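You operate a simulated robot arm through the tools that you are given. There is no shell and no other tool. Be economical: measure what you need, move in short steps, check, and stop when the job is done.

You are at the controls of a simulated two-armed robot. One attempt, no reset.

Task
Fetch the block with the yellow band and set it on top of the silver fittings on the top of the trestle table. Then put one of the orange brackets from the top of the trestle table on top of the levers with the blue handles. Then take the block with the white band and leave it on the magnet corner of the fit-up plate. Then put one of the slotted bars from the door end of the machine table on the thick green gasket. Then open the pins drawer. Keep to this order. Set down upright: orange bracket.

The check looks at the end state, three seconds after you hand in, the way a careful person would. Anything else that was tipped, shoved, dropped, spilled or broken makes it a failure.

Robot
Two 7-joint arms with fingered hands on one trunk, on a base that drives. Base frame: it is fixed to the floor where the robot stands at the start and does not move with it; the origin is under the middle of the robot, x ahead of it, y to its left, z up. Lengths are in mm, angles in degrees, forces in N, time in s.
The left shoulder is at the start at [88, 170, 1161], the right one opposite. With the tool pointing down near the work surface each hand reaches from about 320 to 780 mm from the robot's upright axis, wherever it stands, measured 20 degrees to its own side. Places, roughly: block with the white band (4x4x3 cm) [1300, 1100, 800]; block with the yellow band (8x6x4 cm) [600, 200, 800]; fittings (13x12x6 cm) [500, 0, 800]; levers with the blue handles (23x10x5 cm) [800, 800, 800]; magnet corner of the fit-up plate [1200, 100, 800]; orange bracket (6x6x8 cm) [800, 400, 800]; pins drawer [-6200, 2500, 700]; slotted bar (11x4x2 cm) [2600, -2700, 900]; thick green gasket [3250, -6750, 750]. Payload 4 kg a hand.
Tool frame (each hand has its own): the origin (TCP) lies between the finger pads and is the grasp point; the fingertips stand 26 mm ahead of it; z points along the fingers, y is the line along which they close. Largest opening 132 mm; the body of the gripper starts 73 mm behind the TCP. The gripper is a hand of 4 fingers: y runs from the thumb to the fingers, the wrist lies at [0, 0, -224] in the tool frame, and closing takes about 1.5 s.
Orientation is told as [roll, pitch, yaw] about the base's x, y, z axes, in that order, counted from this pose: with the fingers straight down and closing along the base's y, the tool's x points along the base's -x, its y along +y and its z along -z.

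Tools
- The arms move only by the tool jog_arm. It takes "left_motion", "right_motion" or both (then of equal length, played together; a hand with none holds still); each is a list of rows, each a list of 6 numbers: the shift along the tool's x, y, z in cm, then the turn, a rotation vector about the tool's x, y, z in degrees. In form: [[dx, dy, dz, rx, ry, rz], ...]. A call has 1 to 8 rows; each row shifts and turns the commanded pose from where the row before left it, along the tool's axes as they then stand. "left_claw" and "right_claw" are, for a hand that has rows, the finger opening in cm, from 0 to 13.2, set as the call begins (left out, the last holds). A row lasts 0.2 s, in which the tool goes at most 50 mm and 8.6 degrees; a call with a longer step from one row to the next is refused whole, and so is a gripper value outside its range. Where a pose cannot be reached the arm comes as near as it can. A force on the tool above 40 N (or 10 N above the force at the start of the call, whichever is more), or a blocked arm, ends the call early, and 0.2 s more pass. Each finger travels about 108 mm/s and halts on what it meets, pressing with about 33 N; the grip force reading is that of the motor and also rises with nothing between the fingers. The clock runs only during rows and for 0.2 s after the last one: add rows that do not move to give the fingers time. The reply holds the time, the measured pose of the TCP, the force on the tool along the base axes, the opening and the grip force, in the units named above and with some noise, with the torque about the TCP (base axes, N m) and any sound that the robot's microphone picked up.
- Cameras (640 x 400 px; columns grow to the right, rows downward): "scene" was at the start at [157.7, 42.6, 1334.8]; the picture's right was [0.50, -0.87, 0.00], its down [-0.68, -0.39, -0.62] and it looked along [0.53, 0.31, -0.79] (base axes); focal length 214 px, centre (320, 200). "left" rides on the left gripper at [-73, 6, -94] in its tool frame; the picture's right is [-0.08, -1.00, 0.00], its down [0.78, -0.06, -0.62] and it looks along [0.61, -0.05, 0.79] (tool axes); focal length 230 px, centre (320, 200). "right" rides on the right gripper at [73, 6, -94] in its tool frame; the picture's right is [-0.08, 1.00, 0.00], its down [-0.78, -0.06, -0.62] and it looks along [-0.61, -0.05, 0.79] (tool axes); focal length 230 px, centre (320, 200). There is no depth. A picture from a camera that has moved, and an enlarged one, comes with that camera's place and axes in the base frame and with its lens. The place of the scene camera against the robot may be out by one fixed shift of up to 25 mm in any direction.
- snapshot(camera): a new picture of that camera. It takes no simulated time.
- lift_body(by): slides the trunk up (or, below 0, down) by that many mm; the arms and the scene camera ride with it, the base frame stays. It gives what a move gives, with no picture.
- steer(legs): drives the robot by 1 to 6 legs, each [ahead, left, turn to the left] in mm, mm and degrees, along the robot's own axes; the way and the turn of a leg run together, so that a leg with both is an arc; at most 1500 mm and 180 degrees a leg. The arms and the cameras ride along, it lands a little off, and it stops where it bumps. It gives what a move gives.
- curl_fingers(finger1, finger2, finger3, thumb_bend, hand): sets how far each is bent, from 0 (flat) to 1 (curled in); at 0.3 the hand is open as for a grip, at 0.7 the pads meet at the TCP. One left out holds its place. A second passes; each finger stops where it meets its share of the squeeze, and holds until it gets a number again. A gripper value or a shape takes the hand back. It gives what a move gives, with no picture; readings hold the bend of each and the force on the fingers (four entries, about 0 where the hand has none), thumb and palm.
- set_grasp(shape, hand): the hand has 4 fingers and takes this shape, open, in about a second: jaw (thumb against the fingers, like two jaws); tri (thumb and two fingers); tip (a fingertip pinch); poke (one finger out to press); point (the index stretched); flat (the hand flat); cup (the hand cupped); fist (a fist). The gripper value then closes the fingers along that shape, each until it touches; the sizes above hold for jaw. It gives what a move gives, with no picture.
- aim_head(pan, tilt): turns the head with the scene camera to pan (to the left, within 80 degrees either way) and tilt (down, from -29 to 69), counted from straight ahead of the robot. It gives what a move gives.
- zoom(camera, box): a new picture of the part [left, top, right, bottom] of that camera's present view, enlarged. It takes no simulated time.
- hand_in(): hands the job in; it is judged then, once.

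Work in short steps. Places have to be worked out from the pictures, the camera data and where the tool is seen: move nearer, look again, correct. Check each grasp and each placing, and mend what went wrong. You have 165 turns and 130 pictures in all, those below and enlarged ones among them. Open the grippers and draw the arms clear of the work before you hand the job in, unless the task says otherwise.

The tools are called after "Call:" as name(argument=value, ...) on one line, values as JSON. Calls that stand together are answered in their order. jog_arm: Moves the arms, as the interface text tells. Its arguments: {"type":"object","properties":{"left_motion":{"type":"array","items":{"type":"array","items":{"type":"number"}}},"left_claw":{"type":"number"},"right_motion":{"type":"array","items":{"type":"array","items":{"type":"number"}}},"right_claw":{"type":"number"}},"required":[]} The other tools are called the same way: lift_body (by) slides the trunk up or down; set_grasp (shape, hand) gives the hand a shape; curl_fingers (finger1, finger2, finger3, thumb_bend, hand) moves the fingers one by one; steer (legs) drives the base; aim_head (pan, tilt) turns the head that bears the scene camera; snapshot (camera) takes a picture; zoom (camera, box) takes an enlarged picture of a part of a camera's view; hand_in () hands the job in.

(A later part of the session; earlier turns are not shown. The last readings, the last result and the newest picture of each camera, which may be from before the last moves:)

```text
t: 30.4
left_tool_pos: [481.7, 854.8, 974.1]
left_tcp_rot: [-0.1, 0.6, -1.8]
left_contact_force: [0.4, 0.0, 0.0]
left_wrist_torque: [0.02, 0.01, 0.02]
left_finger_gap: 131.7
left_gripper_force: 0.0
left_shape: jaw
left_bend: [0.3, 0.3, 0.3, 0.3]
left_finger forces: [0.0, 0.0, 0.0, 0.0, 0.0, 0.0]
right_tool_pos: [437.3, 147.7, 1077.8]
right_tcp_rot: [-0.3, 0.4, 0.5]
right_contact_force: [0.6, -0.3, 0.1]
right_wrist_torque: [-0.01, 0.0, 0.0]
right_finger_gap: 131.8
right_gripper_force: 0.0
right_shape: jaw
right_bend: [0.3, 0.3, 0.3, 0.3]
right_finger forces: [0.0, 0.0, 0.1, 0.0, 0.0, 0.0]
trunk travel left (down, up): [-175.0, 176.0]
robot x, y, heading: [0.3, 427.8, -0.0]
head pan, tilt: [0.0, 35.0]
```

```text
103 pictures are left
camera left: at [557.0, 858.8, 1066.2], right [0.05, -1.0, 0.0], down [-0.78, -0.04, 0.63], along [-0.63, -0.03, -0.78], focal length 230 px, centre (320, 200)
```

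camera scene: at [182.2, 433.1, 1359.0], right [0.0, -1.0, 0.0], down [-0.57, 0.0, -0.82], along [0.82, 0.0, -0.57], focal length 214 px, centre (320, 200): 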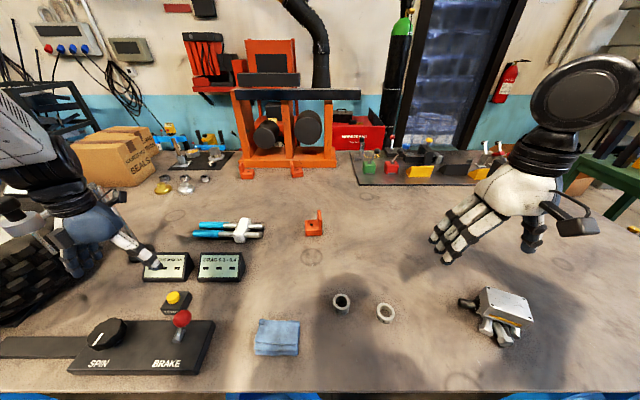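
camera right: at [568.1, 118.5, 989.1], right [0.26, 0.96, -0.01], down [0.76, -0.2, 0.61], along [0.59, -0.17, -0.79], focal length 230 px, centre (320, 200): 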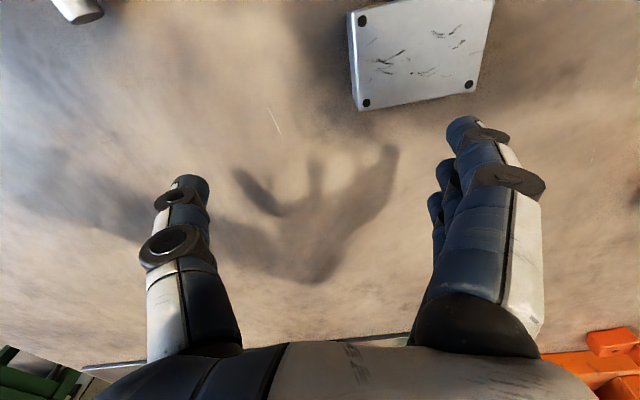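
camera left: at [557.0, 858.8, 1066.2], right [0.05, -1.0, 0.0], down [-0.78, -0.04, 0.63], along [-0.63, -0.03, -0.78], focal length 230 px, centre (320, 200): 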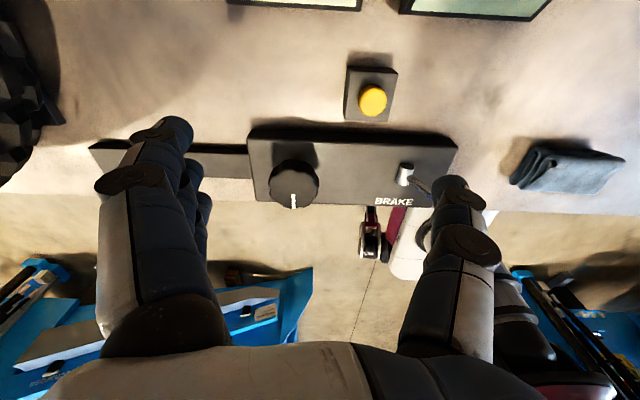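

Clear view: levers near (780,770), bracket near (790,445). I drive 130 mm ahead to get them within reach (column stays clear of the edge at x≈320).

Call:
steer(legs=[[130, 0, 0]])

Call:
snapshot(camera="scene")

Call:
zoom(camera="scene", box=[180, 180, 340, 280])

```text
t: 31.8
left_tool_pos: [588.7, 856.5, 975.6]
left_tcp_rot: [0.1, 0.7, -1.8]
left_contact_force: [0.1, 0.6, 0.5]
left_wrist_torque: [-0.02, -0.05, -0.02]
left_finger_gap: 131.9
left_gripper_force: 0.1
left_shape: jaw
left_bend: [0.3, 0.3, 0.3, 0.3]
left_finger forces: [0.1, 0.0, 0.0, 0.0, 0.1, 0.0]
right_tool_pos: [543.1, 148.1, 1076.9]
right_tcp_rot: [-0.3, 0.3, 0.6]
right_contact_force: [0.6, -0.3, 0.0]
right_wrist_torque: [0.02, -0.04, -0.01]
right_finger_gap: 132.1
right_gripper_force: 0.0
right_shape: jaw
right_bend: [0.3, 0.3, 0.3, 0.3]
right_finger forces: [0.1, 0.1, 0.0, 0.0, 0.0, 0.0]
trunk travel left (down, up): [-175.0, 176.0]
robot x, y, heading: [110.8, 428.0, 0.1]
head pan, tilt: [0.0, 35.0]
stopped in leg 1: the robot was blocked; the commanded pose is now the measured one
```

```text
102 pictures are left
camera scene: at [288.7, 432.8, 1359.4], right [0.0, -1.0, 0.0], down [-0.57, 0.0, -0.82], along [0.82, 0.0, -0.57], focal length 214 px, centre (320, 200)
```

scene: 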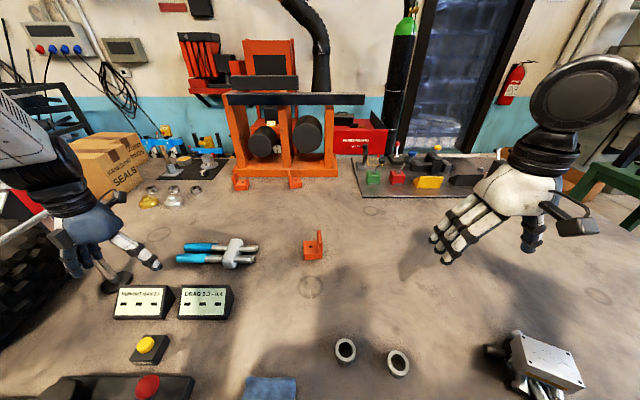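

```text
4.00 times, centred on (260, 230) of scene
camera zoom: at [288.7, 432.8, 1359.4], right [0.0, -1.0, 0.0], down [-0.57, 0.0, -0.82], along [0.82, 0.0, -0.57], focal length 858 px, centre (560, 80)
```

zoom: 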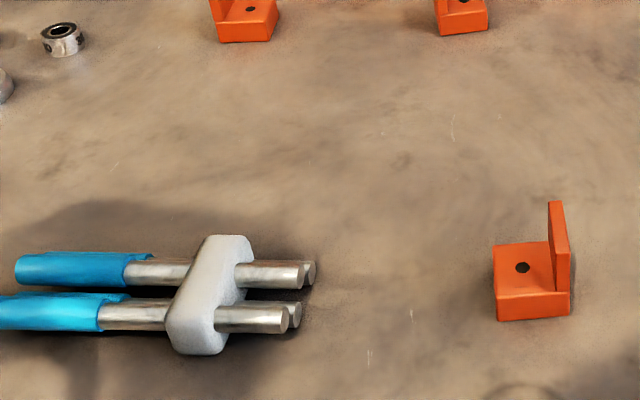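

The base touched something at x≈111; I back off 10 mm. Then bring the left hand towards the bracket at about (795,425).

Call:
steer(legs=[[-10, 0, 0]])

Call:
jog_arm(left_motion=[[-1.2, -4.5, 0, 0, 0, 0], [-1.2, -4.5, 0, 0, 0, 0], [-1.8, -4.5, 0, 0, 0, 0], [-1.8, -4.5, 0, 0, 0, 0], [-2, -4.5, 0, 0, 0, 0], [-2, -4.5, 0, 0, 0, 0], [-2, -4.5, 0, 0, 0, 0], [-2, -4.5, 0, 0, 0, 0]])

Call:
jog_arm(left_motion=[[-2, -3.5, 0, 0, 0, -4], [-2, -3.5, 0, 0, 0, -4], [0, 0, 0, 0, 0, 0]])

Call:
snapshot(camera="left")

```text
t: 32.6
left_tool_pos: [579.8, 854.9, 974.3]
left_tcp_rot: [0.0, 0.7, -1.7]
left_contact_force: [-0.2, 0.0, 0.0]
left_wrist_torque: [0.01, 0.03, 0.02]
left_finger_gap: 131.9
left_gripper_force: 0.1
left_shape: jaw
left_bend: [0.3, 0.3, 0.3, 0.3]
left_finger forces: [0.1, 0.0, 0.0, 0.0, 0.0, 0.0]
right_tool_pos: [535.3, 147.0, 1076.3]
right_tcp_rot: [-0.3, 0.4, 0.6]
right_contact_force: [-0.2, 0.0, 0.4]
right_wrist_torque: [0.02, 0.01, 0.01]
right_finger_gap: 132.1
right_gripper_force: 0.2
right_shape: jaw
right_bend: [0.3, 0.3, 0.3, 0.3]
right_finger forces: [0.0, 0.1, 0.0, 0.0, 0.0, 0.0]
trunk travel left (down, up): [-175.0, 176.0]
robot x, y, heading: [99.2, 428.0, 0.2]
head pan, tilt: [0.0, 35.0]
```

```text
t: 34.6
left_tool_pos: [724.4, 514.5, 988.0]
left_tcp_rot: [-3.7, 0.0, 2.1]
left_contact_force: [-0.1, -0.3, -0.2]
left_wrist_torque: [-0.01, -0.03, 0.01]
left_finger_gap: 131.9
left_gripper_force: 0.0
left_shape: jaw
left_bend: [0.3, 0.3, 0.3, 0.3]
left_finger forces: [0.0, 0.0, 0.0, 0.1, 0.2, 0.0]
right_tool_pos: [536.3, 148.5, 1076.3]
right_tcp_rot: [-0.2, 0.4, 0.6]
right_contact_force: [0.7, 0.0, 0.9]
right_wrist_torque: [0.01, 0.01, -0.04]
right_finger_gap: 132.0
right_gripper_force: 0.0
right_shape: jaw
right_bend: [0.3, 0.3, 0.3, 0.3]
right_finger forces: [0.1, 0.0, 0.1, 0.0, 0.1, 0.0]
trunk travel left (down, up): [-175.0, 176.0]
robot x, y, heading: [102.9, 425.4, 0.1]
head pan, tilt: [0.0, 35.0]
stopped in row 8 (left hand): the arm was blocked; the commanded pose is now the measured one
```

```text
t: 35.6
left_tool_pos: [782.8, 478.0, 1005.5]
left_tcp_rot: [-6.3, 0.7, 14.0]
left_contact_force: [0.1, -0.7, 0.2]
left_wrist_torque: [0.02, 0.0, -0.03]
left_finger_gap: 131.8
left_gripper_force: 0.1
left_shape: jaw
left_bend: [0.3, 0.3, 0.3, 0.3]
left_finger forces: [0.0, 0.0, 0.0, 0.0, 0.1, 0.0]
right_tool_pos: [536.6, 149.2, 1077.7]
right_tcp_rot: [-0.3, 0.4, 0.4]
right_contact_force: [0.4, -0.8, 0.0]
right_wrist_torque: [0.01, 0.0, -0.04]
right_finger_gap: 131.8
right_gripper_force: 0.1
right_shape: jaw
right_bend: [0.3, 0.3, 0.3, 0.3]
right_finger forces: [0.1, 0.1, 0.0, 0.1, 0.0, 0.0]
trunk travel left (down, up): [-175.0, 176.0]
robot x, y, heading: [98.6, 426.4, 0.1]
head pan, tilt: [0.0, 35.0]
stopped in row 3 (left hand): the arm was blocked; the commanded pose is now the measured one
```

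```text
100 pictures are left
camera left: at [851.7, 512.7, 1095.1], right [0.32, -0.94, 0.11], down [-0.76, -0.18, 0.63], along [-0.57, -0.28, -0.77], focal length 230 px, centre (320, 200)
```

left: 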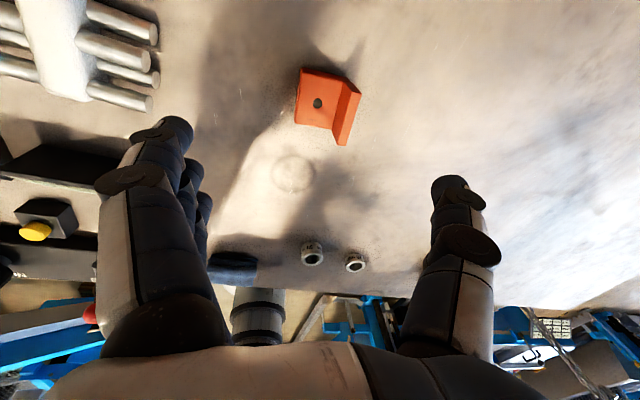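

The left elbow meets the head when crossing. I straighten the hand out to the left, and turn the base right by 16° instead.

Call:
jog_arm(left_motion=[[0, 4, 0.5, -3, 0, 0], [0, 4, 0.5, -3.3, 0, 0], [0, 4, 0.5, 0, 0, 0], [0, 0.5, 0.5, 0, 0, 0]])

Call:
steer(legs=[[0, 0, -16]])

Call:
snapshot(camera="left")

```text
t: 36.6
left_tool_pos: [752.7, 596.9, 977.3]
left_tcp_rot: [0.3, 0.7, 13.5]
left_contact_force: [-0.3, 0.6, -0.1]
left_wrist_torque: [0.0, 0.03, 0.03]
left_finger_gap: 131.8
left_gripper_force: 0.1
left_shape: jaw
left_bend: [0.3, 0.3, 0.3, 0.3]
left_finger forces: [0.0, 0.0, 0.0, 0.0, 0.0, 0.0]
right_tool_pos: [536.2, 147.6, 1076.6]
right_tcp_rot: [-0.2, 0.4, 0.5]
right_contact_force: [0.2, 0.0, 0.4]
right_wrist_torque: [-0.01, -0.01, 0.01]
right_finger_gap: 131.9
right_gripper_force: 0.1
right_shape: jaw
right_bend: [0.3, 0.3, 0.3, 0.3]
right_finger forces: [0.1, 0.0, 0.0, 0.0, 0.0, 0.1]
trunk travel left (down, up): [-175.0, 176.0]
robot x, y, heading: [103.4, 430.5, 0.1]
head pan, tilt: [0.0, 35.0]
```

```text
t: 37.5
left_tool_pos: [757.4, 562.6, 978.2]
left_tcp_rot: [0.2, 0.6, 10.4]
left_contact_force: [0.5, 0.5, -0.1]
left_wrist_torque: [-0.04, -0.01, 0.01]
left_finger_gap: 131.9
left_gripper_force: 0.1
left_shape: jaw
left_bend: [0.3, 0.3, 0.3, 0.3]
left_finger forces: [0.1, 0.0, 0.0, 0.1, 0.1, 0.0]
right_tool_pos: [516.1, 124.7, 1076.9]
right_tcp_rot: [-0.2, 0.5, -2.6]
right_contact_force: [-0.5, 0.1, -0.2]
right_wrist_torque: [-0.02, -0.02, 0.02]
right_finger_gap: 131.9
right_gripper_force: 0.0
right_shape: jaw
right_bend: [0.3, 0.3, 0.3, 0.3]
right_finger forces: [0.0, 0.1, 0.0, 0.0, 0.1, 0.0]
trunk travel left (down, up): [-175.0, 176.0]
robot x, y, heading: [97.9, 431.6, -3.2]
head pan, tilt: [0.0, 35.0]
stopped in leg 1: the robot was blocked; the commanded pose is now the measured one
```

```text
99 pictures are left
camera left: at [829.8, 581.0, 1069.1], right [0.26, -0.97, 0.0], down [-0.75, -0.2, 0.62], along [-0.6, -0.16, -0.78], focal length 230 px, centre (320, 200)
```

left: 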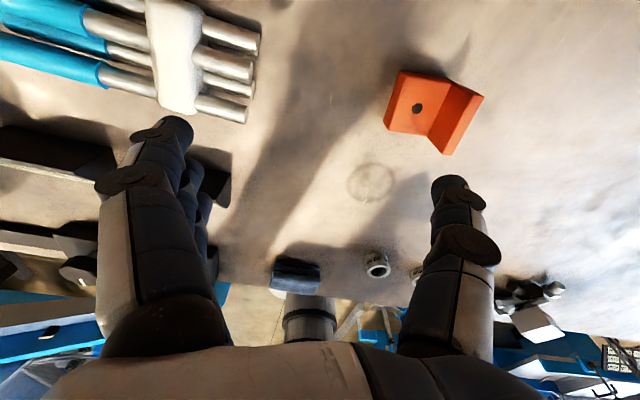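

The base cannot turn here (something under the table). I back 20 mm, straighten and slide right by 160 mm.

Call:
steer(legs=[[-20, 0, 0], [0, 0, 3.2], [0, -160, 0]])

Call:
snapshot(camera="left")

```text
t: 39.7
left_tool_pos: [730.0, 441.8, 976.7]
left_tcp_rot: [0.3, 0.7, 13.6]
left_contact_force: [-1.0, -0.3, 0.4]
left_wrist_torque: [0.01, 0.02, -0.01]
left_finger_gap: 131.8
left_gripper_force: 0.1
left_shape: jaw
left_bend: [0.3, 0.3, 0.3, 0.3]
left_finger forces: [0.0, 0.0, 0.1, 0.0, 0.0, 0.1]
right_tool_pos: [513.4, -7.1, 1076.9]
right_tcp_rot: [-0.2, 0.4, 0.6]
right_contact_force: [0.4, -0.5, -0.9]
right_wrist_torque: [-0.03, -0.01, 0.01]
right_finger_gap: 131.8
right_gripper_force: 0.1
right_shape: jaw
right_bend: [0.3, 0.3, 0.3, 0.3]
right_finger forces: [0.0, 0.0, 0.0, 0.1, 0.1, 0.0]
trunk travel left (down, up): [-175.0, 176.0]
robot x, y, heading: [79.1, 274.6, 0.2]
head pan, tilt: [0.0, 35.0]
```

```text
98 pictures are left
camera left: at [800.7, 464.3, 1068.7], right [0.31, -0.95, -0.01], down [-0.74, -0.25, 0.62], along [-0.6, -0.19, -0.78], focal length 230 px, centre (320, 200)
```

left: 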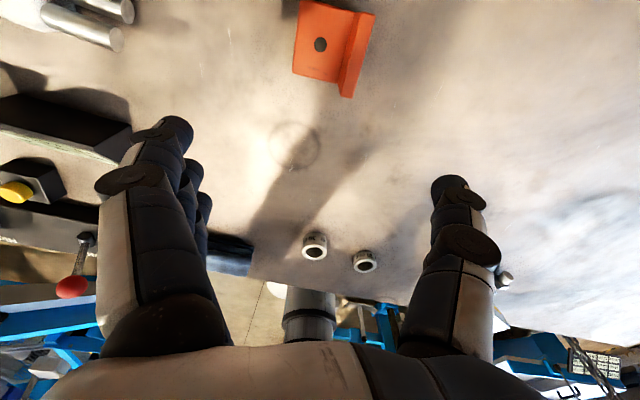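

The bracket's wall top centre is near (785,430), wall yaw about 7°. I go above it at z≈905.

Call:
jog_arm(left_motion=[[-2.5, -1.2, 2.4, 0, 0, 0], [-2.5, -1.2, 2.4, 0, 0, 0], [0, 0, 2.4, 0, 0, 6], [0, 0, 0, 0, 0, 0]])

Call:
snapshot(camera="left")

```text
t: 40.7
left_tool_pos: [785.5, 430.8, 904.6]
left_tcp_rot: [0.2, 0.6, 7.7]
left_contact_force: [0.2, -0.8, -0.4]
left_wrist_torque: [-0.01, 0.03, 0.01]
left_finger_gap: 131.9
left_gripper_force: 0.1
left_shape: jaw
left_bend: [0.3, 0.3, 0.3, 0.3]
left_finger forces: [0.0, 0.0, 0.0, 0.0, 0.1, 0.0]
right_tool_pos: [514.8, -7.0, 1075.5]
right_tcp_rot: [-0.3, 0.5, 0.7]
right_contact_force: [-0.9, 0.2, -0.1]
right_wrist_torque: [0.0, 0.01, -0.02]
right_finger_gap: 132.1
right_gripper_force: 0.0
right_shape: jaw
right_bend: [0.3, 0.3, 0.3, 0.3]
right_finger forces: [0.1, 0.0, 0.0, 0.0, 0.1, 0.0]
trunk travel left (down, up): [-175.0, 176.0]
robot x, y, heading: [77.0, 274.1, 0.0]
head pan, tilt: [0.0, 35.0]
```

```text
97 pictures are left
camera left: at [858.0, 445.5, 995.6], right [0.21, -0.98, 0.0], down [-0.76, -0.17, 0.63], along [-0.61, -0.13, -0.78], focal length 230 px, centre (320, 200)
```

left: 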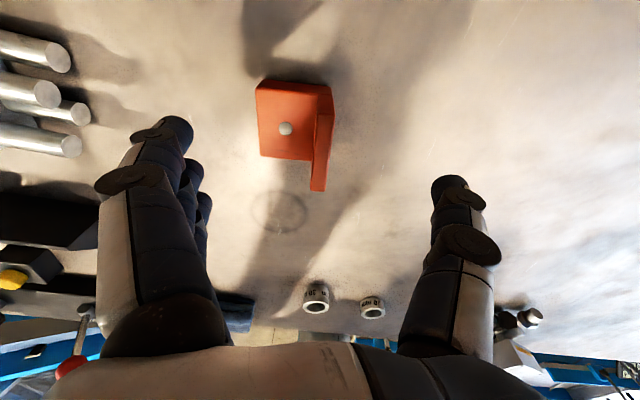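

Well centred over the wall. Descend to z≈846 and close.

Call:
jog_arm(left_motion=[[-0.4, 0, 2.5, 0, 0, 0], [0, 0, 2.2, 0, 0, 0], [0, 0, 1.2, 0, 0, 0], [0, 0, 0, 0, 0, 0]])

Call:
snapshot(camera="left")

```text
t: 41.7
left_tool_pos: [787.1, 432.4, 844.9]
left_tcp_rot: [0.3, 0.6, 7.7]
left_contact_force: [-0.5, -1.0, 1.0]
left_wrist_torque: [0.0, 0.0, -0.05]
left_finger_gap: 131.9
left_gripper_force: 0.0
left_shape: jaw
left_bend: [0.3, 0.3, 0.3, 0.3]
left_finger forces: [0.0, 0.1, 0.1, 0.0, 0.0, 0.0]
right_tool_pos: [512.3, -6.6, 1076.7]
right_tcp_rot: [-0.3, 0.5, 0.8]
right_contact_force: [0.1, -0.4, 1.5]
right_wrist_torque: [0.02, 0.0, -0.02]
right_finger_gap: 131.9
right_gripper_force: 0.1
right_shape: jaw
right_bend: [0.3, 0.3, 0.3, 0.3]
right_finger forces: [0.0, 0.0, 0.0, 0.0, 0.0, 0.0]
trunk travel left (down, up): [-175.0, 176.0]
robot x, y, heading: [78.5, 268.9, 0.1]
head pan, tilt: [0.0, 35.0]
```

```text
96 pictures are left
camera left: at [859.8, 446.8, 937.0], right [0.21, -0.98, 0.0], down [-0.76, -0.17, 0.63], along [-0.61, -0.13, -0.78], focal length 230 px, centre (320, 200)
```

left: 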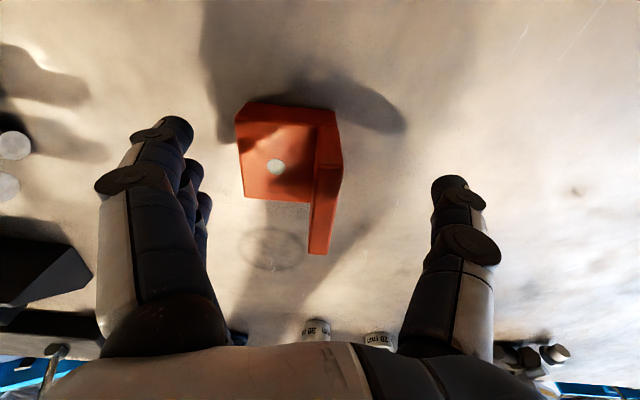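

Call:
jog_arm(left_motion=[[0, 0, 0, 0, 0, 0], [0, 0, 0, 0, 0, 0], [0, 0, 0, 0, 0, 0], [0, 0, 0, 0, 0, 0], [0, 0, 0, 0, 0, 0], [0, 0, 0, 0, 0, 0], [0, 0, 0, 0, 0, 0], [0, 0, 0, 0, 0, 0]], left_claw=0.2)

Call:
snapshot(camera="left")

```text
t: 43.5
left_tool_pos: [785.9, 431.0, 844.3]
left_tcp_rot: [0.2, 0.6, 7.6]
left_contact_force: [-0.2, 0.3, 0.0]
left_wrist_torque: [0.06, 0.02, 0.03]
left_finger_gap: 6.8
left_gripper_force: 33.4
left_shape: jaw
left_bend: [0.7, 0.7, 0.71, 0.7]
left_finger forces: [10.1, 9.9, 9.6, 0.0, 29.0, 0.0]
right_tool_pos: [513.8, -7.0, 1075.9]
right_tcp_rot: [-0.4, 0.5, 0.8]
right_contact_force: [0.0, 0.3, 0.2]
right_wrist_torque: [0.02, 0.02, -0.02]
right_finger_gap: 132.0
right_gripper_force: 0.1
right_shape: jaw
right_bend: [0.3, 0.3, 0.3, 0.3]
right_finger forces: [0.0, 0.0, 0.1, 0.0, 0.0, 0.0]
trunk travel left (down, up): [-175.0, 176.0]
robot x, y, heading: [80.1, 272.4, 0.0]
head pan, tilt: [0.0, 35.0]
```

```text
95 pictures are left
camera left: at [859.9, 446.9, 936.5], right [0.21, -0.98, 0.0], down [-0.76, -0.17, 0.63], along [-0.61, -0.13, -0.78], focal length 230 px, centre (320, 200)
```

left: 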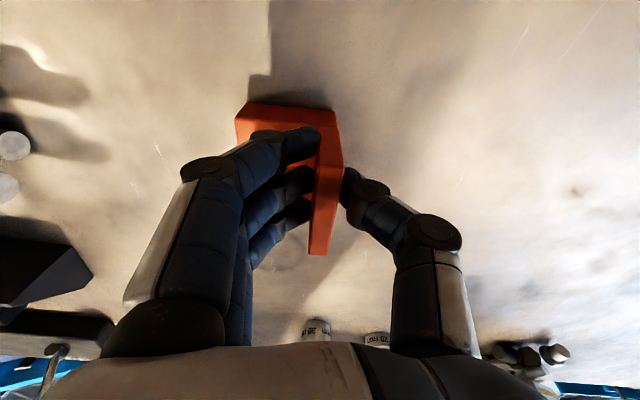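

Wall is gripped. Lift by 11 cm, then check.

Call:
jog_arm(left_motion=[[0, 0, -2, 0, 0, 0], [0, 0, -4, 0, 0, 0], [0, 0, -4.5, 0, 0, 0], [0, 0, -1.5, 0, 0, 0], [0, 0, 0, 0, 0, 0]])

Call:
snapshot(camera="scene")

Call:
zoom(camera="scene", box=[100, 200, 260, 300])

```text
t: 44.7
left_tool_pos: [788.2, 431.0, 964.6]
left_tcp_rot: [0.3, 0.7, 7.7]
left_contact_force: [-0.1, -1.0, -4.7]
left_wrist_torque: [-0.05, -0.05, 0.01]
left_finger_gap: 6.6
left_gripper_force: 32.6
left_shape: jaw
left_bend: [0.69, 0.7, 0.7, 0.71]
left_finger forces: [10.7, 10.6, 10.1, 0.1, 30.6, 0.1]
right_tool_pos: [514.0, -5.5, 1076.3]
right_tcp_rot: [-0.4, 0.5, 0.7]
right_contact_force: [-0.1, -0.1, -0.4]
right_wrist_torque: [-0.03, -0.01, 0.03]
right_finger_gap: 131.8
right_gripper_force: 0.1
right_shape: jaw
right_bend: [0.3, 0.3, 0.3, 0.3]
right_finger forces: [0.0, 0.0, 0.0, 0.0, 0.0, 0.0]
trunk travel left (down, up): [-175.0, 176.0]
robot x, y, heading: [77.0, 269.7, -0.0]
head pan, tilt: [0.0, 35.0]
```

```text
94 pictures are left
camera scene: at [258.8, 277.6, 1358.8], right [0.0, -1.0, 0.0], down [-0.57, 0.0, -0.82], along [0.82, 0.0, -0.57], focal length 214 px, centre (320, 200)
```

scene: 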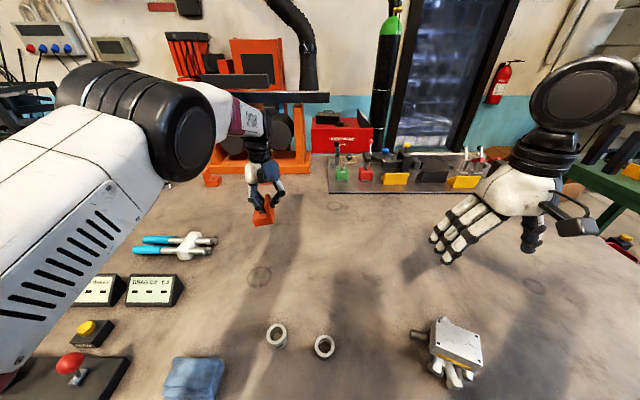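

```text
4.00 times, centred on (180, 250) of scene
camera zoom: at [258.8, 277.6, 1358.8], right [0.0, -1.0, 0.0], down [-0.57, 0.0, -0.82], along [0.82, 0.0, -0.57], focal length 858 px, centre (880, 0)
```

zoom: 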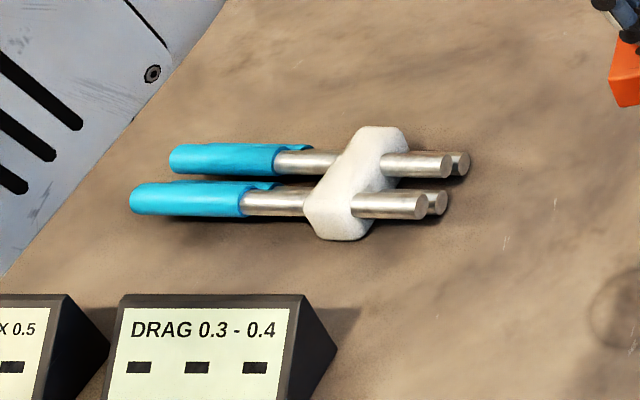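

Bracket held, hanging level. Drive left 250 mm to face the levers.

Call:
steer(legs=[[0, 250, 0]])

Call:
snapshot(camera="left")

Call:
snapshot(camera="scene")

```text
t: 46.5
left_tool_pos: [788.5, 682.1, 964.6]
left_tcp_rot: [0.2, 0.7, 7.7]
left_contact_force: [0.4, -0.7, -4.4]
left_wrist_torque: [-0.07, -0.03, -0.01]
left_finger_gap: 6.8
left_gripper_force: 33.5
left_shape: jaw
left_bend: [0.69, 0.7, 0.7, 0.71]
left_finger forces: [10.6, 10.5, 10.2, 0.1, 30.6, 0.0]
right_tool_pos: [512.9, 242.7, 1075.7]
right_tcp_rot: [-0.4, 0.4, 0.6]
right_contact_force: [-0.5, 0.6, -0.8]
right_wrist_torque: [0.0, 0.0, 0.0]
right_finger_gap: 131.7
right_gripper_force: 0.1
right_shape: jaw
right_bend: [0.3, 0.3, 0.3, 0.3]
right_finger forces: [0.0, 0.1, 0.1, 0.1, 0.0, 0.1]
trunk travel left (down, up): [-175.0, 176.0]
robot x, y, heading: [81.3, 524.2, -0.2]
head pan, tilt: [0.0, 35.0]
```

```text
92 pictures are left
camera left: at [861.1, 696.8, 1055.7], right [0.21, -0.98, 0.0], down [-0.76, -0.17, 0.63], along [-0.61, -0.13, -0.78], focal length 230 px, centre (320, 200)
```

left: 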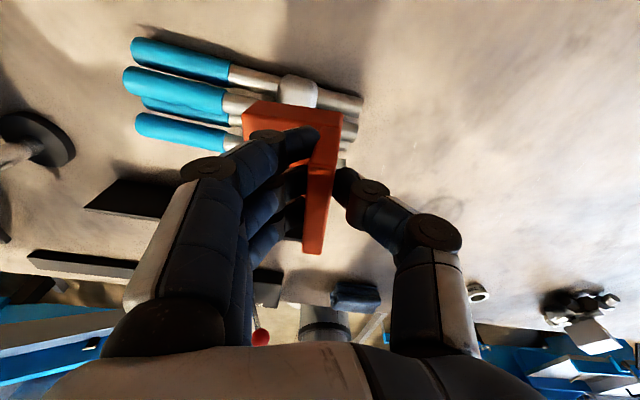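

```text
91 pictures are left
camera scene: at [258.4, 528.0, 1358.9], right [0.0, -1.0, 0.0], down [-0.57, 0.0, -0.82], along [0.82, 0.0, -0.57], focal length 214 px, centre (320, 200)
```

scene: 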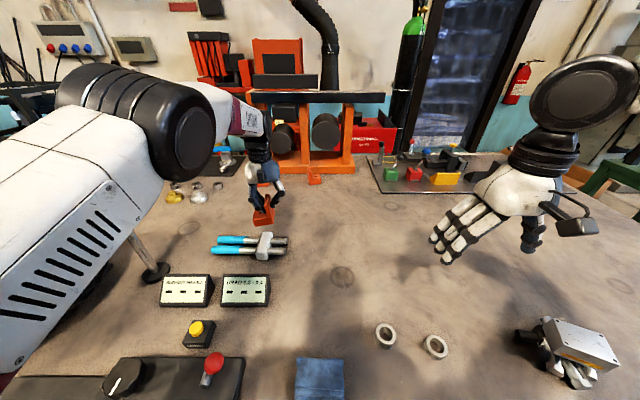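

I pull the hand back 6 cm so the clamp piece of the levers comes clear of the bracket in the hand camera.

Call:
jog_arm(left_motion=[[3, 0, 0, 0, 0, 0], [3, 1, 0, 0, 0, 0], [0, 0, 0, 0, 0, 0]])

Call:
zoom(camera="left", box=[180, 0, 420, 150])

Call:
zoom(camera="scene", box=[200, 170, 320, 280])

```text
t: 47.3
left_tool_pos: [725.9, 682.6, 964.4]
left_tcp_rot: [0.3, 0.7, 7.6]
left_contact_force: [-0.6, 0.7, -5.1]
left_wrist_torque: [-0.06, 0.0, 0.0]
left_finger_gap: 6.7
left_gripper_force: 33.1
left_shape: jaw
left_bend: [0.69, 0.7, 0.7, 0.71]
left_finger forces: [10.5, 10.4, 10.0, 0.0, 30.4, 0.0]
right_tool_pos: [513.2, 241.6, 1076.2]
right_tcp_rot: [-0.3, 0.5, 0.7]
right_contact_force: [1.2, 1.4, 0.5]
right_wrist_torque: [0.02, 0.02, -0.01]
right_finger_gap: 131.8
right_gripper_force: 0.0
right_shape: jaw
right_bend: [0.3, 0.3, 0.3, 0.3]
right_finger forces: [0.0, 0.0, 0.0, 0.0, 0.0, 0.0]
trunk travel left (down, up): [-175.0, 176.0]
robot x, y, heading: [73.9, 521.6, 0.3]
head pan, tilt: [0.0, 35.0]
```

```text
2.67 times, centred on (300, 75) of left
camera zoom: at [799.4, 697.9, 1055.6], right [0.21, -0.98, 0.0], down [-0.76, -0.17, 0.63], along [-0.61, -0.13, -0.78], focal length 614 px, centre (373, 533)
```

zoom: 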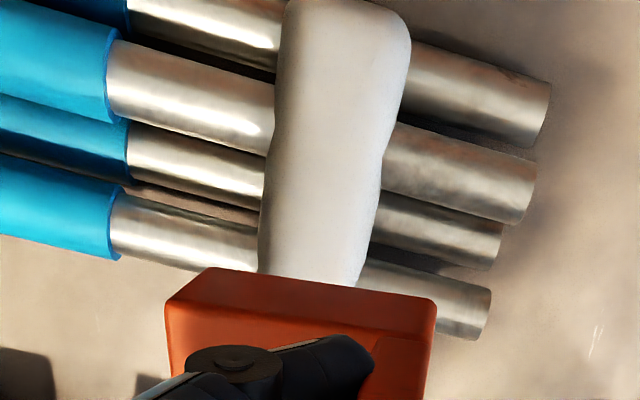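

```text
3.64 times, centred on (260, 225) of scene
camera zoom: at [258.8, 527.0, 1358.7], right [0.0, -1.0, 0.0], down [-0.57, 0.0, -0.82], along [0.82, 0.0, -0.57], focal length 780 px, centre (538, 109)
```

zoom: 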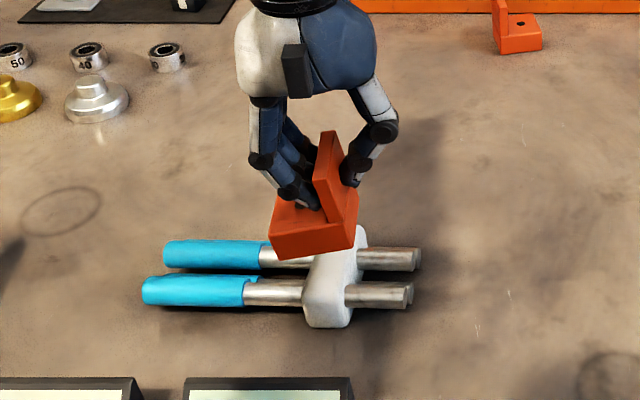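

The clamp's top centre is about (763,708), 38 mm wide in y and ~90 long in x, levers along y. I square the bracket (yaw 0) and move its base over the clamp.

Call:
jog_arm(left_motion=[[-1.6, 0, 0, 0, 0, 0], [-1.6, 0, 0, 0, 0, 0], [0, 0, 0, 0, 0, 7.6], [0, 0, 2, 0, 0, 0], [0, 0, 1, 0, 0, 0], [0, 0, 0, 0, 0, 0]])

Call:
zoom(camera="scene", box=[210, 190, 310, 270])

Call:
snapshot(camera="left")

```text
t: 48.7
left_tool_pos: [757.6, 688.0, 935.2]
left_tcp_rot: [0.1, 0.7, -0.1]
left_contact_force: [-0.3, -0.5, -3.9]
left_wrist_torque: [-0.08, -0.01, -0.01]
left_finger_gap: 6.8
left_gripper_force: 32.7
left_shape: jaw
left_bend: [0.69, 0.7, 0.7, 0.71]
left_finger forces: [10.5, 10.3, 10.1, 0.1, 30.3, 0.0]
right_tool_pos: [513.5, 242.8, 1076.9]
right_tcp_rot: [-0.3, 0.4, 0.6]
right_contact_force: [0.4, 0.1, -0.3]
right_wrist_torque: [0.01, 0.01, 0.0]
right_finger_gap: 132.0
right_gripper_force: 0.1
right_shape: jaw
right_bend: [0.3, 0.3, 0.3, 0.3]
right_finger forces: [0.1, 0.1, 0.1, 0.0, 0.0, 0.0]
trunk travel left (down, up): [-175.0, 176.0]
robot x, y, heading: [81.8, 524.1, 0.1]
head pan, tilt: [0.0, 35.0]
```

```text
5.00 times, centred on (260, 230) of scene
camera zoom: at [258.5, 527.2, 1358.9], right [0.0, -1.0, 0.0], down [-0.57, 0.0, -0.82], along [0.82, 0.0, -0.57], focal length 1072 px, centre (620, 50)
```

zoom: 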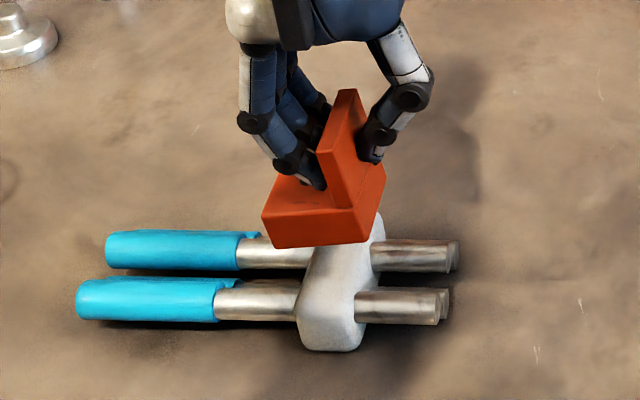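

```text
87 pictures are left
camera left: at [832.3, 693.4, 1025.3], right [0.08, -1.0, 0.0], down [-0.78, -0.06, 0.63], along [-0.62, -0.05, -0.78], focal length 230 px, centre (320, 200)
```

left: 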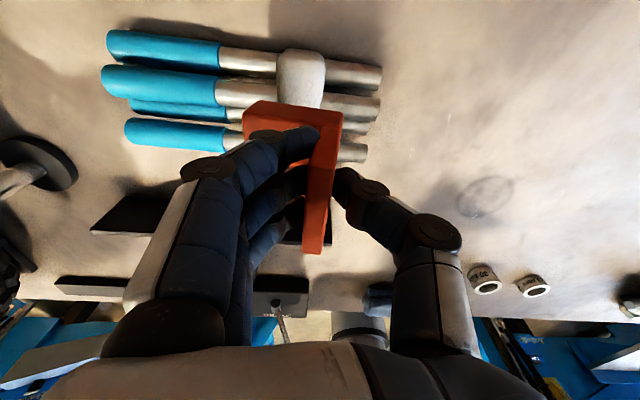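

Aligned. Lower towards the clamp top, slowly at the end.

Call:
jog_arm(left_motion=[[0, 0, 1.5, 0, 0, 0], [0, 0, 1.2, 0, 0, 0], [0, 0, 0.4, 0, 0, 0], [0, 0, 0.2, 0, 0, 0], [0, 0, 0, 0, 0, 0]])

Call:
jog_arm(left_motion=[[0, 0, 0.15, 0, 0, 0], [0, 0, 0.15, 0, 0, 0], [0, 0, 0.15, 0, 0, 0], [0, 0, 0, 0, 0, 0]])

Call:
zoom(camera="scene", box=[210, 190, 310, 270])

```text
t: 49.9
left_tool_pos: [758.4, 688.3, 901.3]
left_tcp_rot: [0.1, 0.7, -0.1]
left_contact_force: [0.4, -0.6, -5.3]
left_wrist_torque: [-0.03, 0.0, -0.04]
left_finger_gap: 6.9
left_gripper_force: 32.9
left_shape: jaw
left_bend: [0.69, 0.7, 0.7, 0.71]
left_finger forces: [10.5, 10.4, 10.0, 0.1, 30.4, 0.1]
right_tool_pos: [513.2, 241.6, 1076.3]
right_tcp_rot: [-0.3, 0.4, 0.6]
right_contact_force: [1.0, -0.4, -0.8]
right_wrist_torque: [-0.03, 0.02, -0.02]
right_finger_gap: 132.2
right_gripper_force: 0.2
right_shape: jaw
right_bend: [0.3, 0.3, 0.3, 0.3]
right_finger forces: [0.0, 0.1, 0.0, 0.0, 0.0, 0.1]
trunk travel left (down, up): [-175.0, 176.0]
robot x, y, heading: [78.1, 520.6, 0.1]
head pan, tilt: [0.0, 35.0]
```

```text
t: 50.9
left_tool_pos: [758.0, 686.8, 897.0]
left_tcp_rot: [0.0, 0.7, -0.1]
left_contact_force: [-0.6, -0.3, -5.5]
left_wrist_torque: [-0.07, -0.04, 0.0]
left_finger_gap: 6.6
left_gripper_force: 33.3
left_shape: jaw
left_bend: [0.69, 0.7, 0.7, 0.71]
left_finger forces: [10.5, 10.4, 10.0, 0.0, 30.2, 0.0]
right_tool_pos: [513.5, 242.4, 1076.2]
right_tcp_rot: [-0.4, 0.4, 0.5]
right_contact_force: [-0.6, 0.5, -0.7]
right_wrist_torque: [0.01, 0.01, -0.02]
right_finger_gap: 131.8
right_gripper_force: 0.2
right_shape: jaw
right_bend: [0.3, 0.3, 0.3, 0.3]
right_finger forces: [0.1, 0.0, 0.0, 0.0, 0.1, 0.1]
trunk travel left (down, up): [-175.0, 176.0]
robot x, y, heading: [75.8, 520.6, 0.1]
head pan, tilt: [0.0, 35.0]
```

```text
5.00 times, centred on (260, 230) of scene
camera zoom: at [258.4, 527.2, 1358.9], right [0.0, -1.0, 0.0], down [-0.57, 0.0, -0.82], along [0.82, 0.0, -0.57], focal length 1072 px, centre (620, 50)
```

zoom: 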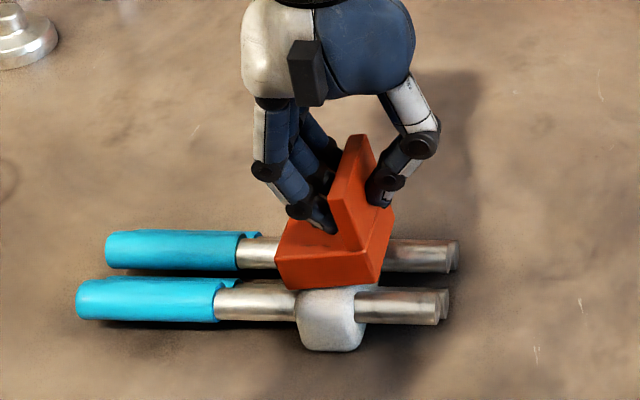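

Call:
jog_arm(left_motion=[[0, 0, 0.1, 0, 0, 0], [0, 0, 0.1, 0, 0, 0], [0, 0, 0.1, 0, 0, 0], [0, 0, 0, 0, 0, 0]])

Call:
jog_arm(left_motion=[[0, 0, 0.1, 0, 0, 0], [0, 0, 0.1, 0, 0, 0], [0, 0, 0, 0, 0, 0]])

```text
t: 51.9
left_tool_pos: [758.3, 685.4, 894.4]
left_tcp_rot: [0.1, 0.6, 0.0]
left_contact_force: [-0.2, -1.2, -0.7]
left_wrist_torque: [0.04, -0.01, -0.01]
left_finger_gap: 6.9
left_gripper_force: 33.1
left_shape: jaw
left_bend: [0.7, 0.7, 0.7, 0.71]
left_finger forces: [10.2, 10.1, 9.7, 0.1, 31.2, 0.1]
right_tool_pos: [512.1, 243.5, 1075.4]
right_tcp_rot: [-0.2, 0.4, 0.6]
right_contact_force: [0.1, -0.4, 0.1]
right_wrist_torque: [-0.01, 0.01, 0.03]
right_finger_gap: 131.9
right_gripper_force: 0.1
right_shape: jaw
right_bend: [0.3, 0.3, 0.3, 0.3]
right_finger forces: [0.0, 0.0, 0.0, 0.0, 0.0, 0.1]
trunk travel left (down, up): [-175.0, 176.0]
robot x, y, heading: [78.0, 521.6, 0.0]
head pan, tilt: [0.0, 35.0]
```

```text
t: 52.7
left_tool_pos: [758.4, 685.4, 893.8]
left_tcp_rot: [0.1, 0.7, -0.1]
left_contact_force: [-0.2, -1.6, -0.2]
left_wrist_torque: [0.11, 0.0, -0.04]
left_finger_gap: 6.9
left_gripper_force: 32.7
left_shape: jaw
left_bend: [0.7, 0.7, 0.71, 0.71]
left_finger forces: [10.4, 10.0, 9.7, 0.0, 31.8, 0.1]
right_tool_pos: [512.7, 242.5, 1076.5]
right_tcp_rot: [-0.3, 0.4, 0.6]
right_contact_force: [-0.9, -0.3, 0.2]
right_wrist_torque: [-0.01, 0.01, -0.05]
right_finger_gap: 131.8
right_gripper_force: 0.0
right_shape: jaw
right_bend: [0.3, 0.3, 0.3, 0.3]
right_finger forces: [0.0, 0.0, 0.0, 0.0, 0.0, 0.1]
trunk travel left (down, up): [-175.0, 176.0]
robot x, y, heading: [80.1, 523.8, -0.1]
head pan, tilt: [0.0, 35.0]
```

Contact at z≈894 (clamp top near 830 as expected). Ease the grip open in two steps.

Call:
jog_arm(left_motion=[[0, 0, 0, 0, 0, 0], [0, 0, 0, 0, 0, 0]], left_claw=1.2)

Call:
jog_arm(left_motion=[[0, 0, 0, 0, 0, 0], [0, 0, 0, 0, 0, 0], [0, 0, 0, 0, 0, 0]], left_claw=3)

Call:
zoom(camera="scene", box=[210, 190, 310, 270])

```text
t: 53.3
left_tool_pos: [758.1, 686.7, 893.8]
left_tcp_rot: [0.1, 0.7, 0.0]
left_contact_force: [-0.4, 0.4, -0.5]
left_wrist_torque: [-0.03, -0.01, -0.05]
left_finger_gap: 11.3
left_gripper_force: 0.0
left_shape: jaw
left_bend: [0.72, 0.72, 0.72, 0.7]
left_finger forces: [0.0, 0.0, 0.0, 0.0, 0.4, 0.1]
right_tool_pos: [512.6, 241.8, 1077.0]
right_tcp_rot: [-0.2, 0.3, 0.6]
right_contact_force: [-0.6, -0.1, -1.2]
right_wrist_torque: [-0.01, 0.01, -0.01]
right_finger_gap: 131.9
right_gripper_force: 0.1
right_shape: jaw
right_bend: [0.3, 0.3, 0.3, 0.3]
right_finger forces: [0.2, 0.1, 0.0, 0.1, 0.0, 0.1]
trunk travel left (down, up): [-175.0, 176.0]
robot x, y, heading: [78.1, 519.0, 0.2]
head pan, tilt: [0.0, 35.0]
```

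```text
t: 54.1
left_tool_pos: [757.7, 686.1, 893.6]
left_tcp_rot: [0.1, 0.7, 0.1]
left_contact_force: [0.4, 0.1, 0.5]
left_wrist_torque: [-0.02, 0.01, -0.03]
left_finger_gap: 29.3
left_gripper_force: 0.1
left_shape: jaw
left_bend: [0.73, 0.73, 0.73, 0.7]
left_finger forces: [0.1, 0.1, 0.1, 0.0, 0.0, 0.1]
right_tool_pos: [513.2, 243.4, 1077.9]
right_tcp_rot: [-0.3, 0.5, 0.6]
right_contact_force: [0.2, 0.7, 0.4]
right_wrist_torque: [0.01, -0.02, -0.01]
right_finger_gap: 131.8
right_gripper_force: 0.1
right_shape: jaw
right_bend: [0.3, 0.3, 0.3, 0.3]
right_finger forces: [0.1, 0.1, 0.1, 0.1, 0.0, 0.0]
trunk travel left (down, up): [-175.0, 176.0]
robot x, y, heading: [77.0, 517.5, -0.1]
head pan, tilt: [0.0, 35.0]
```

```text
5.00 times, centred on (260, 230) of scene
camera zoom: at [258.0, 527.0, 1358.9], right [0.0, -1.0, 0.0], down [-0.57, 0.0, -0.82], along [0.82, 0.0, -0.57], focal length 1072 px, centre (620, 50)
```

zoom: 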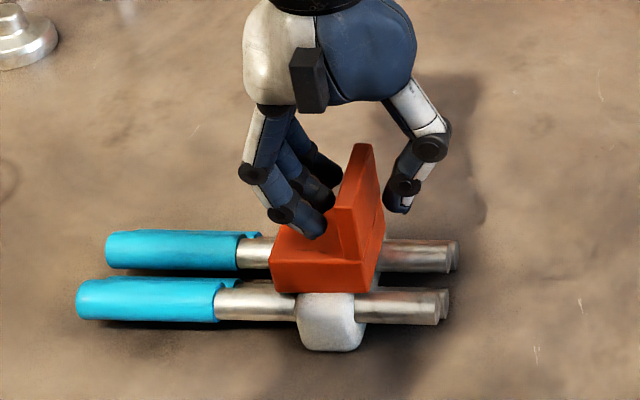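

The bracket stands upright. Open more and raise.

Call:
jog_arm(left_motion=[[0, 0, 0, 0, 0, 0], [0, 0, 0, 0, 0, 0], [0, 0, -1, 0, 0, 0], [0, 0, -3, 0, 0, 0], [0, 0, -4, 0, 0, 0], [0, 0, -3, 0, 0, 0]], left_claw=7)

Call:
aim_head(pan=30, tilt=25)

Call:
snapshot(camera="scene")

```text
t: 55.5
left_tool_pos: [759.0, 685.5, 1003.3]
left_tcp_rot: [0.1, 0.7, 0.0]
left_contact_force: [-0.2, 0.2, -0.2]
left_wrist_torque: [-0.03, -0.01, 0.04]
left_finger_gap: 69.4
left_gripper_force: 0.1
left_shape: jaw
left_bend: [0.72, 0.72, 0.72, 0.7]
left_finger forces: [0.1, 0.0, 0.0, 0.0, 0.0, 0.0]
right_tool_pos: [512.0, 242.1, 1076.3]
right_tcp_rot: [-0.3, 0.4, 0.6]
right_contact_force: [-0.6, 0.3, -0.1]
right_wrist_torque: [0.03, 0.0, 0.01]
right_finger_gap: 131.8
right_gripper_force: 0.0
right_shape: jaw
right_bend: [0.3, 0.3, 0.3, 0.3]
right_finger forces: [0.0, 0.0, 0.0, 0.0, 0.0, 0.0]
trunk travel left (down, up): [-175.0, 176.0]
robot x, y, heading: [74.3, 522.5, -0.1]
head pan, tilt: [0.0, 35.0]
```

```text
t: 56.5
left_tool_pos: [759.0, 684.7, 1001.2]
left_tcp_rot: [0.1, 0.7, 0.2]
left_contact_force: [-0.2, 0.1, 0.0]
left_wrist_torque: [-0.05, 0.01, 0.01]
left_finger_gap: 69.1
left_gripper_force: 0.0
left_shape: jaw
left_bend: [0.72, 0.72, 0.72, 0.7]
left_finger forces: [0.1, 0.1, 0.0, 0.0, 0.0, 0.0]
right_tool_pos: [512.7, 241.5, 1076.7]
right_tcp_rot: [-0.2, 0.4, 0.6]
right_contact_force: [0.9, -0.1, 0.0]
right_wrist_torque: [-0.02, -0.02, -0.02]
right_finger_gap: 131.8
right_gripper_force: 0.1
right_shape: jaw
right_bend: [0.3, 0.3, 0.3, 0.3]
right_finger forces: [0.1, 0.0, 0.0, 0.1, 0.1, 0.0]
trunk travel left (down, up): [-175.0, 176.0]
robot x, y, heading: [76.6, 524.0, -0.1]
head pan, tilt: [30.0, 25.0]
```

```text
84 pictures are left
camera scene: at [249.7, 573.0, 1374.7], right [0.5, -0.87, 0.0], down [-0.37, -0.21, -0.91], along [0.78, 0.45, -0.42], focal length 214 px, centre (320, 200)
```

scene: 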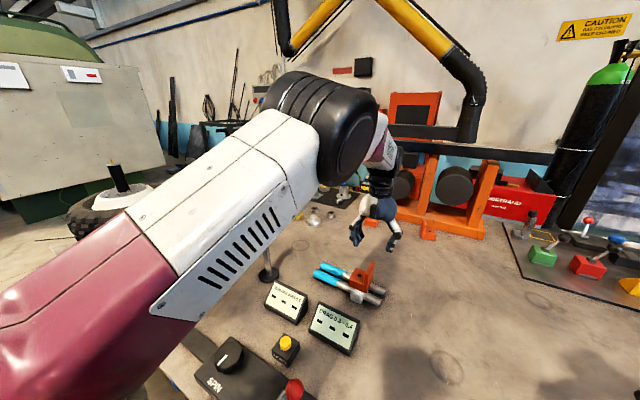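

Bracket sits well. Back away from the table and look to the left end for access to the white-banded block.

Call:
steer(legs=[[-350, 0, 0]])

Call:
jog_arm(left_motion=[[4, 3, 0, 0, 0, 0], [4, 3, 0, 0, 0, 0], [4, 3, 0, 0, 0, 0], [4, 3, 0, 0, 0, 0], [4, 3, 0, 0, 0, 0], [4, 3, 0, 0, 0, 0], [4, 2, 0, 0, 0, 0]])

Call:
snapshot(camera="scene")

```text
t: 58.8
left_tool_pos: [405.4, 688.0, 1002.0]
left_tcp_rot: [0.1, 0.8, 0.2]
left_contact_force: [0.7, -0.3, 0.7]
left_wrist_torque: [0.01, -0.03, 0.01]
left_finger_gap: 69.2
left_gripper_force: 0.0
left_shape: jaw
left_bend: [0.72, 0.72, 0.72, 0.7]
left_finger forces: [0.1, 0.0, 0.0, 0.0, 0.0, 0.0]
right_tool_pos: [162.1, 243.3, 1076.4]
right_tcp_rot: [-0.2, 0.4, 0.8]
right_contact_force: [-0.4, -0.2, -0.3]
right_wrist_torque: [-0.01, -0.01, -0.01]
right_finger_gap: 131.6
right_gripper_force: 0.1
right_shape: jaw
right_bend: [0.3, 0.3, 0.3, 0.3]
right_finger forces: [0.0, 0.0, 0.0, 0.0, 0.1, 0.0]
trunk travel left (down, up): [-175.0, 176.0]
robot x, y, heading: [-273.9, 521.9, 0.1]
head pan, tilt: [30.0, 25.0]
```

```text
t: 60.4
left_tool_pos: [125.5, 886.1, 1007.1]
left_tcp_rot: [0.1, 0.5, 0.2]
left_contact_force: [-0.1, -0.1, -0.4]
left_wrist_torque: [0.02, 0.01, 0.03]
left_finger_gap: 69.3
left_gripper_force: 0.1
left_shape: jaw
left_bend: [0.72, 0.72, 0.72, 0.7]
left_finger forces: [0.0, 0.0, 0.0, 0.0, 0.0, 0.1]
right_tool_pos: [163.1, 242.6, 1077.2]
right_tcp_rot: [-0.3, 0.5, 0.8]
right_contact_force: [-1.0, 0.4, 0.0]
right_wrist_torque: [-0.04, 0.0, 0.02]
right_finger_gap: 131.9
right_gripper_force: 0.0
right_shape: jaw
right_bend: [0.3, 0.3, 0.3, 0.3]
right_finger forces: [0.0, 0.0, 0.0, 0.0, 0.1, 0.1]
trunk travel left (down, up): [-175.0, 176.0]
robot x, y, heading: [-275.0, 521.2, 0.2]
head pan, tilt: [30.0, 25.0]
```

```text
83 pictures are left
camera scene: at [-102.2, 573.1, 1374.9], right [0.5, -0.86, 0.0], down [-0.36, -0.21, -0.91], along [0.78, 0.46, -0.42], focal length 214 px, centre (320, 200)
```

scene: 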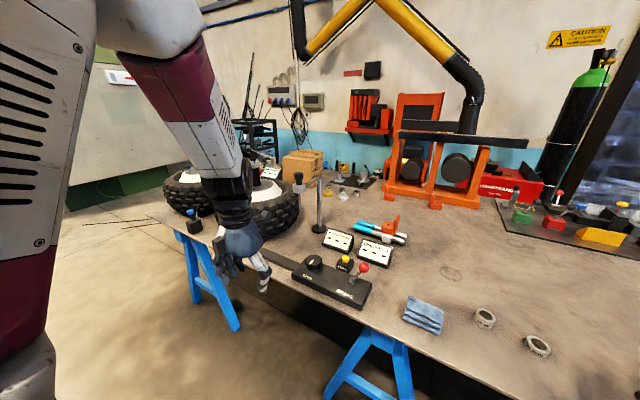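

The table is deep with trestles under it. I look toward the right end to see whether there is a way around to the far side.

Call:
aim_head(pan=-35, tilt=18)

Call:
snapshot(camera="scene")

Call:
aim_head(pan=5, tilt=20)

Call:
snapshot(camera="scene")

```text
t: 61.7
left_tool_pos: [126.7, 887.0, 1006.4]
left_tcp_rot: [0.0, 0.6, 0.2]
left_contact_force: [-0.6, 0.4, -0.3]
left_wrist_torque: [-0.01, -0.02, -0.02]
left_finger_gap: 69.2
left_gripper_force: 0.0
left_shape: jaw
left_bend: [0.72, 0.72, 0.72, 0.7]
left_finger forces: [0.1, 0.1, 0.0, 0.0, 0.1, 0.1]
right_tool_pos: [162.4, 242.7, 1076.3]
right_tcp_rot: [-0.2, 0.4, 0.8]
right_contact_force: [0.1, -0.6, -0.2]
right_wrist_torque: [0.01, 0.03, 0.0]
right_finger_gap: 131.9
right_gripper_force: 0.1
right_shape: jaw
right_bend: [0.3, 0.3, 0.3, 0.3]
right_finger forces: [0.0, 0.0, 0.0, 0.0, 0.0, 0.0]
trunk travel left (down, up): [-175.0, 176.0]
robot x, y, heading: [-270.8, 525.3, 0.5]
head pan, tilt: [-35.0, 18.0]
```

```text
82 pictures are left
camera scene: at [-104.2, 473.3, 1386.0], right [-0.57, -0.82, 0.0], down [-0.25, 0.18, -0.95], along [0.78, -0.54, -0.31], focal length 214 px, centre (320, 200)
```

scene: 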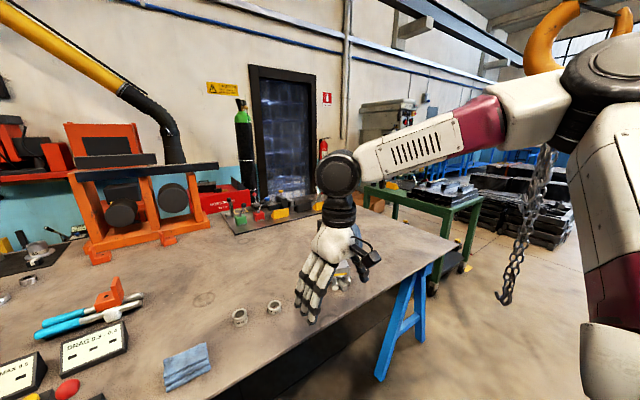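

```text
t: 62.8
left_tool_pos: [127.5, 886.2, 1006.0]
left_tcp_rot: [0.2, 0.7, 0.2]
left_contact_force: [-1.1, 0.7, -0.1]
left_wrist_torque: [-0.01, -0.03, 0.03]
left_finger_gap: 69.1
left_gripper_force: 0.0
left_shape: jaw
left_bend: [0.72, 0.72, 0.72, 0.7]
left_finger forces: [0.0, 0.0, 0.0, 0.0, 0.0, 0.0]
right_tool_pos: [163.1, 243.1, 1076.8]
right_tcp_rot: [-0.3, 0.4, 0.7]
right_contact_force: [-0.4, -0.1, 0.4]
right_wrist_torque: [0.01, -0.02, 0.02]
right_finger_gap: 131.6
right_gripper_force: 0.1
right_shape: jaw
right_bend: [0.3, 0.3, 0.3, 0.3]
right_finger forces: [0.0, 0.1, 0.0, 0.0, 0.0, 0.0]
trunk travel left (down, up): [-175.0, 176.0]
robot x, y, heading: [-270.3, 519.6, 0.2]
head pan, tilt: [5.0, 20.0]
```

```text
81 pictures are left
camera scene: at [-88.2, 534.9, 1382.8], right [0.09, -1.0, 0.0], down [-0.34, -0.03, -0.94], along [0.94, 0.08, -0.34], focal length 214 px, centre (320, 200)
```

scene: 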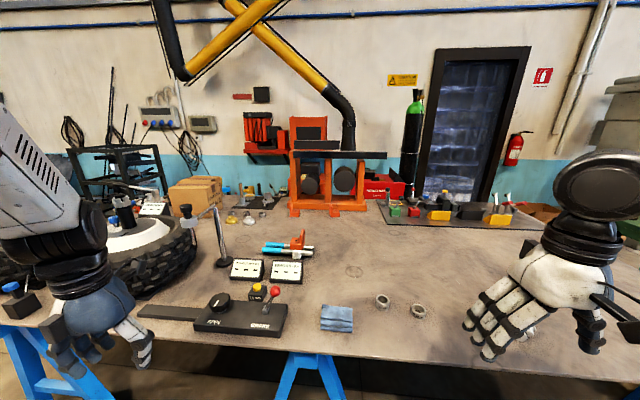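

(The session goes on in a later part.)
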